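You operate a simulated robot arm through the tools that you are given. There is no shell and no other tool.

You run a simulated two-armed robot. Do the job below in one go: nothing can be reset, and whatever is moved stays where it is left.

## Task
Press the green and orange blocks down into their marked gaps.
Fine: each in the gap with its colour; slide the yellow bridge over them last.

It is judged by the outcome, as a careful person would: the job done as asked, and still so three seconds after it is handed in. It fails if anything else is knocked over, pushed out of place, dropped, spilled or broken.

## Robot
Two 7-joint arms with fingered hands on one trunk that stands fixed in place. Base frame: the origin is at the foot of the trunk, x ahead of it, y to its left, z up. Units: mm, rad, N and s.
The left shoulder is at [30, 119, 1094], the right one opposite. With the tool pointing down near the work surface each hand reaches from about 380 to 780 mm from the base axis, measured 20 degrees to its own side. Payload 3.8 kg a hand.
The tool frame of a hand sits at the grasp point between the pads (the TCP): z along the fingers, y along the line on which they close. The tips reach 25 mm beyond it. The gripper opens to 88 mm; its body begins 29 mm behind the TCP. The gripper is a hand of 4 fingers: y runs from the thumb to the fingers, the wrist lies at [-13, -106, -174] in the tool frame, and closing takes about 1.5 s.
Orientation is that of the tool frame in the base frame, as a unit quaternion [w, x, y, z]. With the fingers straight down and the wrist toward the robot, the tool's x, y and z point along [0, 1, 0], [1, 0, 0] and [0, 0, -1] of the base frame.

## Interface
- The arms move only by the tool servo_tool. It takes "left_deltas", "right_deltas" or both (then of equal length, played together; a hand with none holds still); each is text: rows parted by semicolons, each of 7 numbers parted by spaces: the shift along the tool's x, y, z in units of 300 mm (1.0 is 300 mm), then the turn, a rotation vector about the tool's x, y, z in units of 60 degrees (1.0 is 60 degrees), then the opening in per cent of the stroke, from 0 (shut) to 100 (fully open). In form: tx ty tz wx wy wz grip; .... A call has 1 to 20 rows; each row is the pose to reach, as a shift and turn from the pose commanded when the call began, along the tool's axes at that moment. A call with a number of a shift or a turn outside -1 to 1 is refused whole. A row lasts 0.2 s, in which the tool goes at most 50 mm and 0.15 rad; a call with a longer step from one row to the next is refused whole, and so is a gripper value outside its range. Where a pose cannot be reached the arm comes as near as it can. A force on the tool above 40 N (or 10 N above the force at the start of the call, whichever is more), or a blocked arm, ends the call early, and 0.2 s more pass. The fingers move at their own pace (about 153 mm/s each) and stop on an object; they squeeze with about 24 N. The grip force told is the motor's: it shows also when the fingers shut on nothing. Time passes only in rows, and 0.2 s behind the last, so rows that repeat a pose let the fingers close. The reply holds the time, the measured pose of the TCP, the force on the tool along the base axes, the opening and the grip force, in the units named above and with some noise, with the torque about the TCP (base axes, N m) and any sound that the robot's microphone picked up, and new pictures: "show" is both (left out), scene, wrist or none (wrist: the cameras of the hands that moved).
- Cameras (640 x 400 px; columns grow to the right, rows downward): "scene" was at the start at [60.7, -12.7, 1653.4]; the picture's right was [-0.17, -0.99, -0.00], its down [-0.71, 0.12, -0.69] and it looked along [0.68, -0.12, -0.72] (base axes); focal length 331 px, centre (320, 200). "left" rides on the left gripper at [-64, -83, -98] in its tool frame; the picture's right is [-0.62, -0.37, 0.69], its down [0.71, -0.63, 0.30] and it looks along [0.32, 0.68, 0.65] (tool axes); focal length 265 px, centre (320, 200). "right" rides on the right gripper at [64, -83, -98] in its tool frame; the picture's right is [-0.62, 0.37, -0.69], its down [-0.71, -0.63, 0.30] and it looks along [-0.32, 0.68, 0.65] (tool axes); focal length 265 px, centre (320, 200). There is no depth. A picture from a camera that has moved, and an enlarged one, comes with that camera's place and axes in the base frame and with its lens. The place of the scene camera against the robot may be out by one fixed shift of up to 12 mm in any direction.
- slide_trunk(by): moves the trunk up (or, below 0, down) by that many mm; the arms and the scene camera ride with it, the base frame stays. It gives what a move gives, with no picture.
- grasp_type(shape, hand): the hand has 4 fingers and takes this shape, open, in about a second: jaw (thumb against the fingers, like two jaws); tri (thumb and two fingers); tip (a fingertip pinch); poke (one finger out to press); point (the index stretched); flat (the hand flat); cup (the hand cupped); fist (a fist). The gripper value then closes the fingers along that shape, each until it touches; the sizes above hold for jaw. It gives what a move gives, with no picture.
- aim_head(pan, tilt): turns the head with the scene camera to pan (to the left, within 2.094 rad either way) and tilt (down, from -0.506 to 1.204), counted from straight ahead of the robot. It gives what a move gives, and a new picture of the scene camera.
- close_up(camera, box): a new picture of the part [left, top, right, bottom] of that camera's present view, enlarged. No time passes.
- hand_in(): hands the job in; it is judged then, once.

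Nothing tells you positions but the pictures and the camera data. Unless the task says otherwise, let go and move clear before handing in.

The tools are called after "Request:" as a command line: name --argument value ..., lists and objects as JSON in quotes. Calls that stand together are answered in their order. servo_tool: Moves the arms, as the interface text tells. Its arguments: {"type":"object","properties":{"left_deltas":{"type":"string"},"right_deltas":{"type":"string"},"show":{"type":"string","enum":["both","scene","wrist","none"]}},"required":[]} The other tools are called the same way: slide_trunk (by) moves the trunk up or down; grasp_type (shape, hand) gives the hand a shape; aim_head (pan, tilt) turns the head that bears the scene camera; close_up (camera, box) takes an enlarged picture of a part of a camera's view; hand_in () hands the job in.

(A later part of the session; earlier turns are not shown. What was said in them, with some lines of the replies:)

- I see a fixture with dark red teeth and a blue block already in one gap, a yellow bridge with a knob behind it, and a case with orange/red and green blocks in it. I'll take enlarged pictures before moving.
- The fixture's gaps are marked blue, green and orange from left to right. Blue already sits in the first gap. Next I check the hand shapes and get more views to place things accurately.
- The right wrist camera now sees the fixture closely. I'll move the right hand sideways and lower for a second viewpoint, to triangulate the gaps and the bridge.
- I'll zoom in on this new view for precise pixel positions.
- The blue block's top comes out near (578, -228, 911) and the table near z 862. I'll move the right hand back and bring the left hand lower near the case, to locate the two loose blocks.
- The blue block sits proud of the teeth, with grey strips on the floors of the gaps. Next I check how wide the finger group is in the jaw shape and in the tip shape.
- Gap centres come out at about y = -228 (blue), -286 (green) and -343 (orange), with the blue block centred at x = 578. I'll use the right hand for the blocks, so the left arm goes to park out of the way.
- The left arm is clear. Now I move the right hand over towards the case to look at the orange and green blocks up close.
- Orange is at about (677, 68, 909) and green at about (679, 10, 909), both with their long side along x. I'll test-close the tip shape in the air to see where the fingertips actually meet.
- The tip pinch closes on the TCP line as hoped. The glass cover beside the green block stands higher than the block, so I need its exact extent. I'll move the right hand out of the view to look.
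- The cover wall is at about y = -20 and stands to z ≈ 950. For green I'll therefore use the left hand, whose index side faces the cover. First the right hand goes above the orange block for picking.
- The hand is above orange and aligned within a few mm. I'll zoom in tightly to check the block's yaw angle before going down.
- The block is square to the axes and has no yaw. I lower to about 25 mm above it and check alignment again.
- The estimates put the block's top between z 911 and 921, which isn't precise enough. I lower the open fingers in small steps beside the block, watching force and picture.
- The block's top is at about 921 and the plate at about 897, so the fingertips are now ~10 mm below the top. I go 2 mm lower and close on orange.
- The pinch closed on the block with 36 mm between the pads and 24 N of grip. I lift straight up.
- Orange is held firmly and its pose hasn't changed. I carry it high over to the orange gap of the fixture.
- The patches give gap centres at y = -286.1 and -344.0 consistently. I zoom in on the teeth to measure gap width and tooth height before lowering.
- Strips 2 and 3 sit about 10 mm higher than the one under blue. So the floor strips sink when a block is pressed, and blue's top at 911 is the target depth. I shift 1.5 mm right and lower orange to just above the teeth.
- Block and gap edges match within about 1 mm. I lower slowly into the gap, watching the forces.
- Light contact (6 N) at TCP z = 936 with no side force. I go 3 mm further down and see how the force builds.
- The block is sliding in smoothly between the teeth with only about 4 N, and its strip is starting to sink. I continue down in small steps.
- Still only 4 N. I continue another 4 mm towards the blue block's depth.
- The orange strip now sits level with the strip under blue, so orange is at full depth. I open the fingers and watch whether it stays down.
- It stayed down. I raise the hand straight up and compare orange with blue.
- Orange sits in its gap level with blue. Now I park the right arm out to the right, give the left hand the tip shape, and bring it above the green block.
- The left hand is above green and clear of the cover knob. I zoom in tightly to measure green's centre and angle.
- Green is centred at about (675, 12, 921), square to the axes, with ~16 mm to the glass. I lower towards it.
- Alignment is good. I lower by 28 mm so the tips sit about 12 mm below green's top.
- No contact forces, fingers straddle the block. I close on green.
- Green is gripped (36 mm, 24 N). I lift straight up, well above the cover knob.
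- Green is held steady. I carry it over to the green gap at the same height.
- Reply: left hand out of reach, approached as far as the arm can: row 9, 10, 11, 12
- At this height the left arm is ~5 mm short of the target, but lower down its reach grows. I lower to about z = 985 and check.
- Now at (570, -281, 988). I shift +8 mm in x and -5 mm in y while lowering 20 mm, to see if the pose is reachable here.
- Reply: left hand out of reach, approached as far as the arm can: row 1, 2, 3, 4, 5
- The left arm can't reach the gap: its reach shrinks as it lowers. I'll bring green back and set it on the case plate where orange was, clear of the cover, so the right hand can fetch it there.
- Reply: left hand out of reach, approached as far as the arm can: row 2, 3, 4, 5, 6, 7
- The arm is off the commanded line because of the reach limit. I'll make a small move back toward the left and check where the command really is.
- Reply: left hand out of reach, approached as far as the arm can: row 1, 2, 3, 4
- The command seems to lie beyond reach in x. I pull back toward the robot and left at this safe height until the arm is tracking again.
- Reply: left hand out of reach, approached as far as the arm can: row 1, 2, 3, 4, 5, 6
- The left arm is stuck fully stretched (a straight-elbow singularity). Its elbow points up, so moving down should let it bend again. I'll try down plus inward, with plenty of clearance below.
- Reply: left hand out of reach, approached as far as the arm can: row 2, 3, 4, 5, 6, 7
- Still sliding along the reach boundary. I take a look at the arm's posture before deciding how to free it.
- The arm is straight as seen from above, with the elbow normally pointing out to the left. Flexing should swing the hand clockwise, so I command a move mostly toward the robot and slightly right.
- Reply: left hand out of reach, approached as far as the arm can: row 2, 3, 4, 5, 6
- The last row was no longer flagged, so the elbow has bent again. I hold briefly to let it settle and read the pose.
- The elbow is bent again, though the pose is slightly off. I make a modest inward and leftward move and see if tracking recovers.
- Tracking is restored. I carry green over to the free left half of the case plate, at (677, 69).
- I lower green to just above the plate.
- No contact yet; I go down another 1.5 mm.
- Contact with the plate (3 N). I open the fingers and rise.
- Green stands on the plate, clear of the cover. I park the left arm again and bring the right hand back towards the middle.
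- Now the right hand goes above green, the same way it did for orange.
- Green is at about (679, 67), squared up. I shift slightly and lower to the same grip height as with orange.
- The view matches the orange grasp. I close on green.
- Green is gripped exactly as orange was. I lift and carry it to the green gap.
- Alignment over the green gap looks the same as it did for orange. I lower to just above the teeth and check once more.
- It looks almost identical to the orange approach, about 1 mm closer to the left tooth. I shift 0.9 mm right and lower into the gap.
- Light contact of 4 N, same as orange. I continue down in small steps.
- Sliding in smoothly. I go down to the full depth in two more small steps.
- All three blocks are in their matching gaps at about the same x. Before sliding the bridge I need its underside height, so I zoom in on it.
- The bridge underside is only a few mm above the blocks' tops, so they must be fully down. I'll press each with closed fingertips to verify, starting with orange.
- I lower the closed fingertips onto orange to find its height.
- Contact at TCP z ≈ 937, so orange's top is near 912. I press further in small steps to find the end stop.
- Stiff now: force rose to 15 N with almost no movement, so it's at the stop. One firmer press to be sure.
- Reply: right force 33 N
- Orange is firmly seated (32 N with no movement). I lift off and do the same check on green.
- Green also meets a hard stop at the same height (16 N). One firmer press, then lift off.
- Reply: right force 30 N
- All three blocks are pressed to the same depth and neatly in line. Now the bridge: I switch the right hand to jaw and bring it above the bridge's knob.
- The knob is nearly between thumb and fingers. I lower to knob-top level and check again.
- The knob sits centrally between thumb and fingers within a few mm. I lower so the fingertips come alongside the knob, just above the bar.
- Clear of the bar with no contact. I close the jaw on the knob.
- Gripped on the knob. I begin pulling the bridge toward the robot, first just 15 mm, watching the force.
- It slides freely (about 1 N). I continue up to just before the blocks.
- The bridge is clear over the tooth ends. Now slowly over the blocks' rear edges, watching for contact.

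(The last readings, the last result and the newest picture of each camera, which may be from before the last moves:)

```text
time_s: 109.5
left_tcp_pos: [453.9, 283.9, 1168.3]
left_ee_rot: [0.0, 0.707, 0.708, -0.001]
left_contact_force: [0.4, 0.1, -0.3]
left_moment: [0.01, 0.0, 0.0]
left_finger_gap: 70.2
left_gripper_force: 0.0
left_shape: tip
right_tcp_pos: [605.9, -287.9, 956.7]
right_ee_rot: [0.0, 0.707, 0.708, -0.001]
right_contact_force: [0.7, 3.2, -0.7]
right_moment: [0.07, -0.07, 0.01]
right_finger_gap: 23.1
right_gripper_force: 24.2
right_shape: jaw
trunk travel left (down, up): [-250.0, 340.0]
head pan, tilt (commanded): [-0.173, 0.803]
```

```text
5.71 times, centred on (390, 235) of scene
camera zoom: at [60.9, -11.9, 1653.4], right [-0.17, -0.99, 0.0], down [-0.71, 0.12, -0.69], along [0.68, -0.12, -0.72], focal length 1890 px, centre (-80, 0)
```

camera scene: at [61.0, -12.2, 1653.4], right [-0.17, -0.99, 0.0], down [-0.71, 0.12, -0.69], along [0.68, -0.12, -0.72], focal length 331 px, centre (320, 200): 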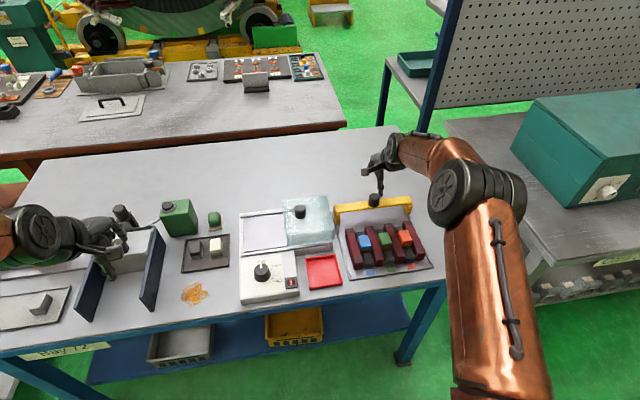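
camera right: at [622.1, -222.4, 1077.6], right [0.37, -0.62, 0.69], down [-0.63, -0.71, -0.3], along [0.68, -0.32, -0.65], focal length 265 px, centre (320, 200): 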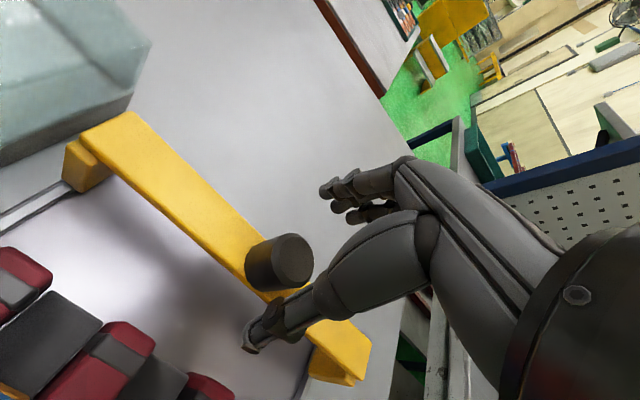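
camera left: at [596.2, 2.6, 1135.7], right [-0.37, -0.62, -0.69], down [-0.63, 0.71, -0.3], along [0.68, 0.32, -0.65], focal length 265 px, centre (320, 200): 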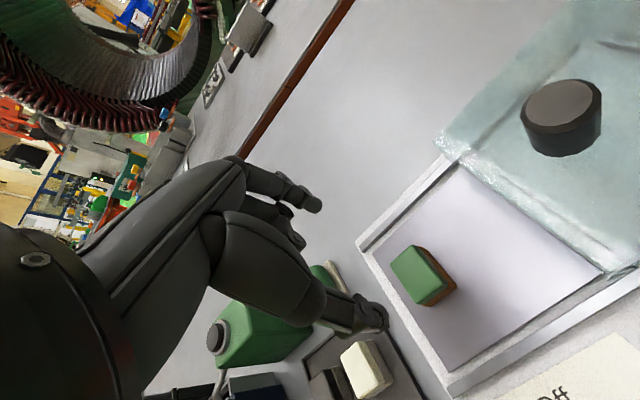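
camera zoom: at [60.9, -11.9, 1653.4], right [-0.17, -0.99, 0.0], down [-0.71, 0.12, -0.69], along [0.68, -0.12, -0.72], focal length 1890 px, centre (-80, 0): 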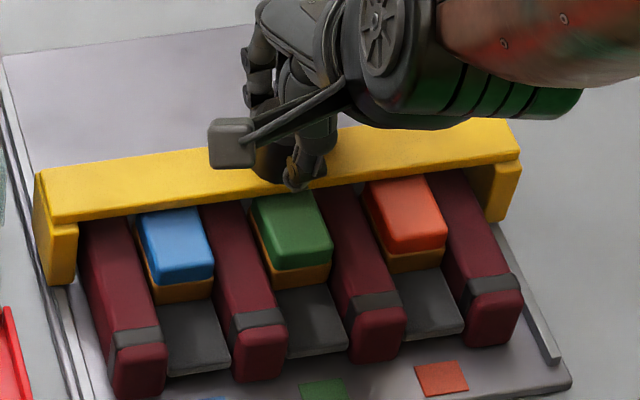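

It passes over the blocks without touching. I slide on until the bar is centred over them at x ≈ 577.

Request:
servo_tool --right_deltas "0 -0.013 0 0 0 0 0; 0 -0.026 0 0 0 0 0; 0 -0.039 0 0 0 0 0; 0 -0.052 0 0 0 0 0; 0 -0.065 0 0 0 0 0; 0 -0.08 0 0 0 0 0; 0 -0.095 0 0 0 0 0; 0 -0.095 0 0 0 0 0" --show "none"

Request:
close_up --camera "right" --box '[0, 80, 360, 360]'

Request:
close_up --camera "scene" --box '[340, 200, 440, 270]'

```text
time_s: 111.3
left_tcp_pos: [454.7, 281.4, 1168.0]
left_ee_rot: [-0.001, 0.707, 0.708, -0.002]
left_contact_force: [0.0, -0.3, -0.1]
left_moment: [-0.03, -0.03, 0.02]
left_finger_gap: 70.1
left_gripper_force: 0.0
left_shape: tip
right_tcp_pos: [579.4, -288.3, 956.9]
right_ee_rot: [-0.001, 0.707, 0.707, 0.0]
right_contact_force: [6.6, 3.1, -1.8]
right_moment: [0.06, -0.22, 0.06]
right_finger_gap: 23.1
right_gripper_force: 24.1
right_shape: jaw
trunk travel left (down, up): [-250.0, 340.0]
head pan, tilt (commanded): [-0.173, 0.803]
```

```text
1.43 times, centred on (180, 220) of right
camera zoom: at [495.2, -224.1, 1055.1], right [0.37, -0.62, 0.69], down [-0.63, -0.71, -0.3], along [0.68, -0.32, -0.65], focal length 379 px, centre (520, 171)
```

zoom: 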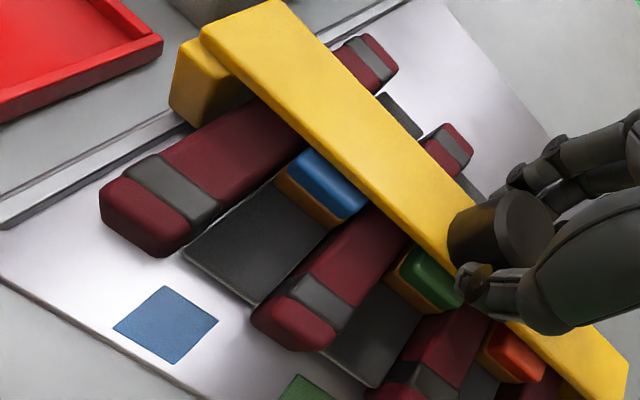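

```text
5.71 times, centred on (390, 235) of scene
camera zoom: at [62.0, -12.1, 1653.3], right [-0.17, -0.99, 0.0], down [-0.71, 0.12, -0.69], along [0.68, -0.12, -0.72], focal length 1890 px, centre (-80, 0)
```

zoom: 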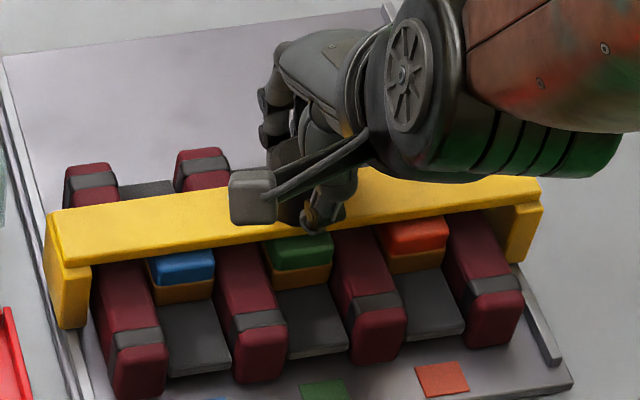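

The bar is centred over all three blocks, and a gentle 6 N resistance suggests it reached its stop. I open the jaw and rise straight up.

Request:
servo_tool --right_deltas "0 0.003 0 0 0 0 0; 0 0.003 0 0 0 0 30; 0 0.003 0 0 0 0 60; 0 0.003 0 0 0 0 90; 0 0.003 0 0 0 0 100; 0 0.003 0 0 0 0 100; 0 0.003 0 0 0 0 100; 0 0.003 -0.03 0 0 0 100; 0 0.003 -0.08 0 0 0 100; 0 0.003 -0.15 0 0 0 100; 0 0.003 -0.25 0 0 0 100; 0 0.003 -0.35 0 0 0 100; 0 0.003 -0.35 0 0 0 100" --show "both"

Request:
close_up --camera "right" --box '[60, 100, 380, 350]'

Request:
close_up --camera "scene" --box '[330, 190, 450, 280]'

```text
time_s: 114.1
left_tcp_pos: [454.9, 282.3, 1168.1]
left_ee_rot: [0.0, 0.707, 0.707, 0.0]
left_contact_force: [0.3, -0.3, 0.2]
left_moment: [-0.03, 0.03, 0.01]
left_finger_gap: 70.3
left_gripper_force: 0.0
left_shape: tip
right_tcp_pos: [577.3, -287.4, 1061.9]
right_ee_rot: [-0.001, 0.707, 0.707, 0.001]
right_contact_force: [0.5, 0.3, 0.3]
right_moment: [0.0, -0.04, -0.03]
right_finger_gap: 87.8
right_gripper_force: 0.1
right_shape: jaw
trunk travel left (down, up): [-250.0, 340.0]
head pan, tilt (commanded): [-0.173, 0.803]
camera scene: at [61.1, -12.7, 1653.3], right [-0.17, -0.99, 0.0], down [-0.71, 0.12, -0.69], along [0.68, -0.12, -0.72], focal length 331 px, centre (320, 200)
camera right: at [494.1, -223.4, 1160.9], right [0.37, -0.62, 0.69], down [-0.63, -0.71, -0.3], along [0.68, -0.32, -0.65], focal length 265 px, centre (320, 200)
```

scene: 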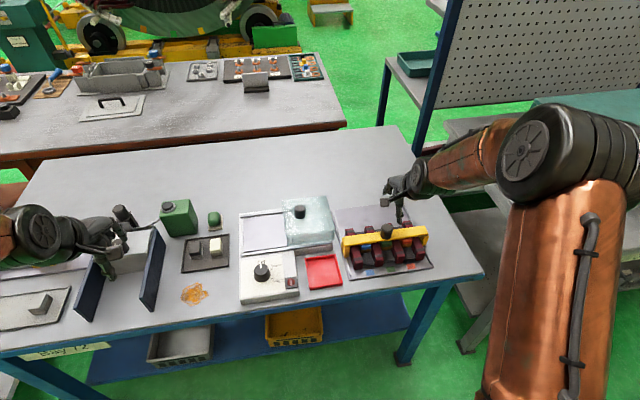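
right: 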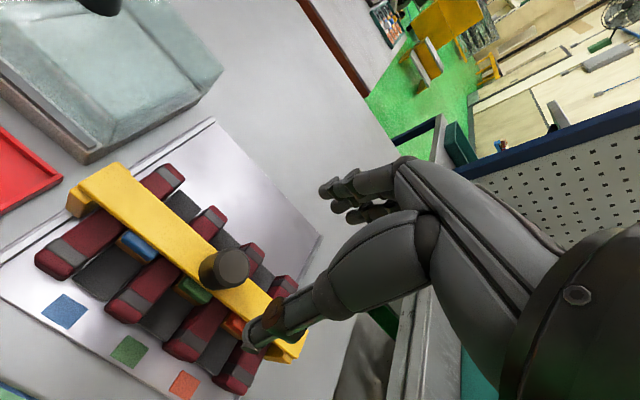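

```text
1.60 times, centred on (220, 225) of right
camera zoom: at [494.1, -223.4, 1160.9], right [0.37, -0.62, 0.69], down [-0.63, -0.71, -0.3], along [0.68, -0.32, -0.65], focal length 425 px, centre (480, 160)
```

zoom: 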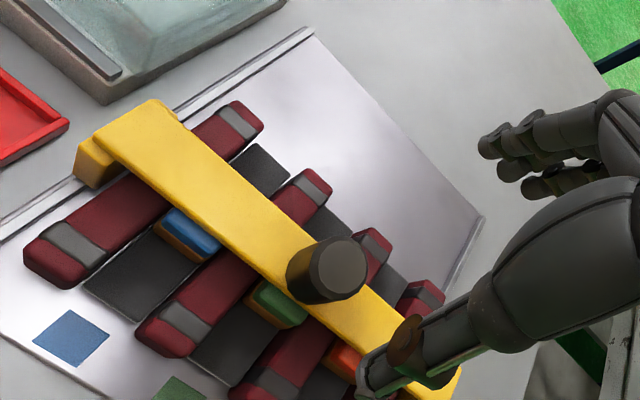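

```text
4.44 times, centred on (390, 235) of scene
camera zoom: at [61.1, -12.7, 1653.3], right [-0.17, -0.99, 0.0], down [-0.71, 0.12, -0.69], along [0.68, -0.12, -0.72], focal length 1470 px, centre (9, 44)
```

zoom: 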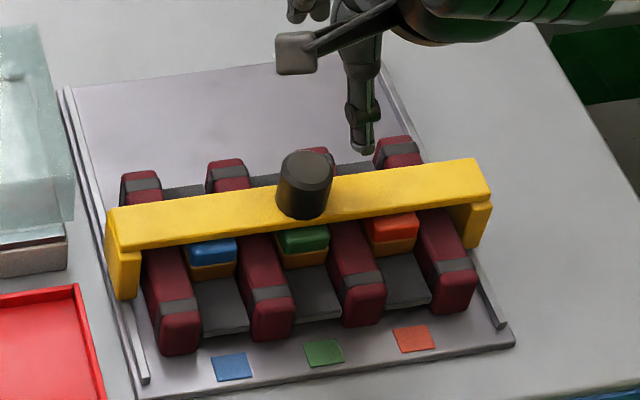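

The bridge now spans all three seated blocks and nothing else has moved. I retract the right hand clear and take a last look.

Request:
servo_tool --right_deltas "0 0 -0.1 0 0 0 100; -0.03 -0.03 -0.2 0 0 0 100; -0.07 -0.08 -0.28 0 0 0 100; -0.12 -0.15 -0.35 0 0 0 100; -0.17 -0.22 -0.4 0 0 0 100; -0.21 -0.29 -0.4 0 0 0 100; -0.253 -0.353 -0.4 0 0 0 100; -0.253 -0.353 -0.4 0 0 0 100; -0.253 -0.353 -0.4 0 0 0 100; -0.253 -0.353 -0.4 0 0 0 100; -0.253 -0.353 -0.4 0 0 0 100" --show "both"

Request:
close_up --camera "scene" --box '[330, 190, 450, 280]'

Request:
close_up --camera "scene" --box '[170, 170, 350, 310]'

Request:
close_up --camera "right" --box '[0, 50, 320, 300]'

```text
time_s: 116.5
left_tcp_pos: [453.4, 282.5, 1168.6]
left_ee_rot: [0.0, 0.707, 0.707, 0.0]
left_contact_force: [-0.5, 0.1, -0.3]
left_moment: [-0.01, -0.05, 0.0]
left_finger_gap: 70.6
left_gripper_force: 0.0
left_shape: tip
right_tcp_pos: [472.6, -364.8, 1181.1]
right_ee_rot: [0.0, 0.707, 0.707, 0.0]
right_contact_force: [0.0, -0.3, 0.0]
right_moment: [0.01, 0.02, -0.04]
right_finger_gap: 87.4
right_gripper_force: 0.1
right_shape: jaw
trunk travel left (down, up): [-250.0, 340.0]
head pan, tilt (commanded): [-0.173, 0.803]
camera scene: at [60.6, -12.6, 1653.4], right [-0.17, -0.99, 0.0], down [-0.71, 0.12, -0.69], along [0.68, -0.12, -0.72], focal length 331 px, centre (320, 200)
camera right: at [388.1, -300.2, 1280.6], right [0.37, -0.62, 0.69], down [-0.63, -0.71, -0.3], along [0.68, -0.32, -0.65], focal length 265 px, centre (320, 200)
```

scene: 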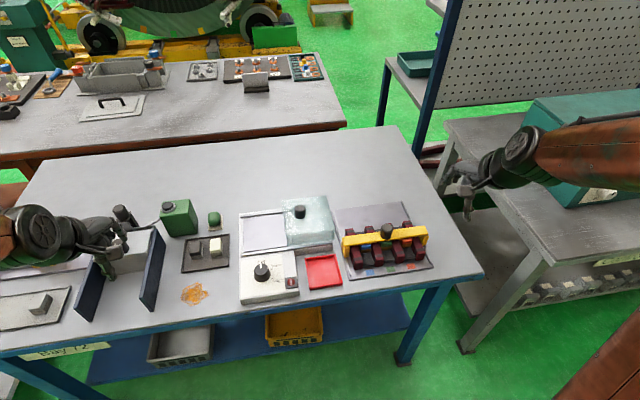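
right: 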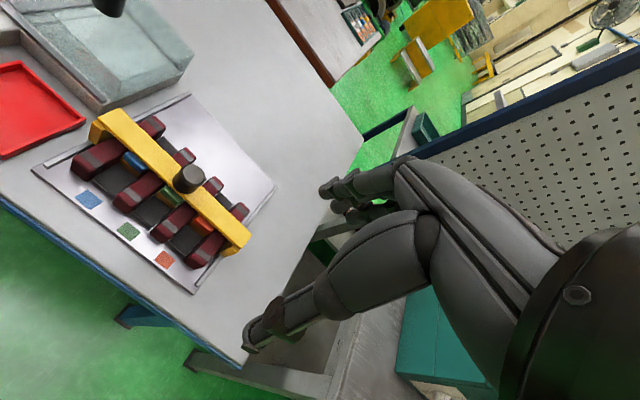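

```text
4.44 times, centred on (390, 235) of scene
camera zoom: at [60.6, -12.6, 1653.4], right [-0.17, -0.99, 0.0], down [-0.71, 0.12, -0.69], along [0.68, -0.12, -0.72], focal length 1470 px, centre (9, 44)
```

zoom: 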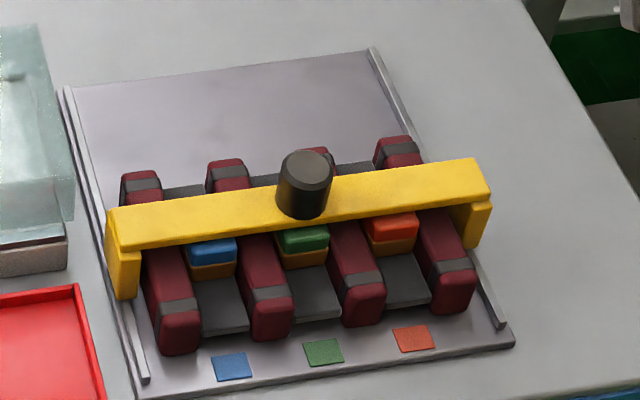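

```text
2.86 times, centred on (260, 240) of scene
camera zoom: at [60.6, -12.6, 1653.4], right [-0.17, -0.99, 0.0], down [-0.71, 0.12, -0.69], along [0.68, -0.12, -0.72], focal length 945 px, centre (491, 86)
```

zoom: 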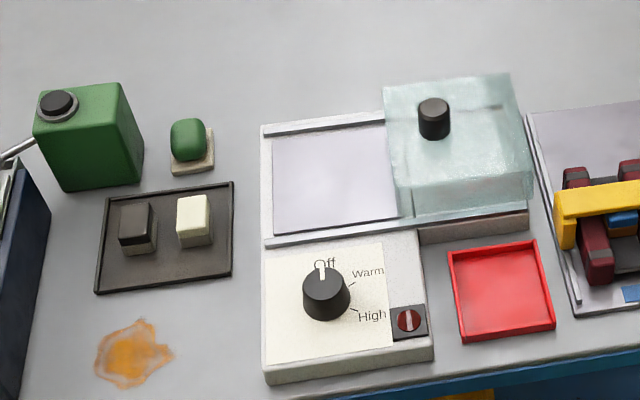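

```text
1.60 times, centred on (160, 175) of right
camera zoom: at [388.1, -300.2, 1280.6], right [0.37, -0.62, 0.69], down [-0.63, -0.71, -0.3], along [0.68, -0.32, -0.65], focal length 425 px, centre (576, 240)
```

zoom: 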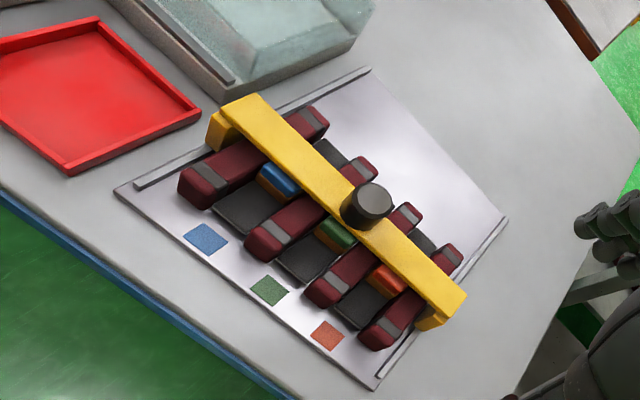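

The green and orange blocks are pressed fully down in the gaps with their colours. The yellow bridge sits straight over all three blocks. Both hands are clear and nothing else has moved, so I hand the job in.

Request:
hand_in

```text
The job is handed in.
```

The green and orange blocks are pressed fully down in their matching gaps, and the yellow bridge is slid over all three blocks. I've handed the job in.

- **Blocks:** I pressed each block with about 30 N at the end and found no clear give, so both look to be at their stops. Their tops are level with the blue block, which I left where it was.
- **Bridge:** It slid over the blocks without touching them. It met light resistance just as it came over their centres, which I took to be its stop, so I did not push further.
- **Detour with green:** I first picked up green with the left hand, but that arm could not reach the green gap. I set the block back on the plate where orange had been, and the right hand placed it from there.

In the last pictures nothing else had moved, and both hands were clear.
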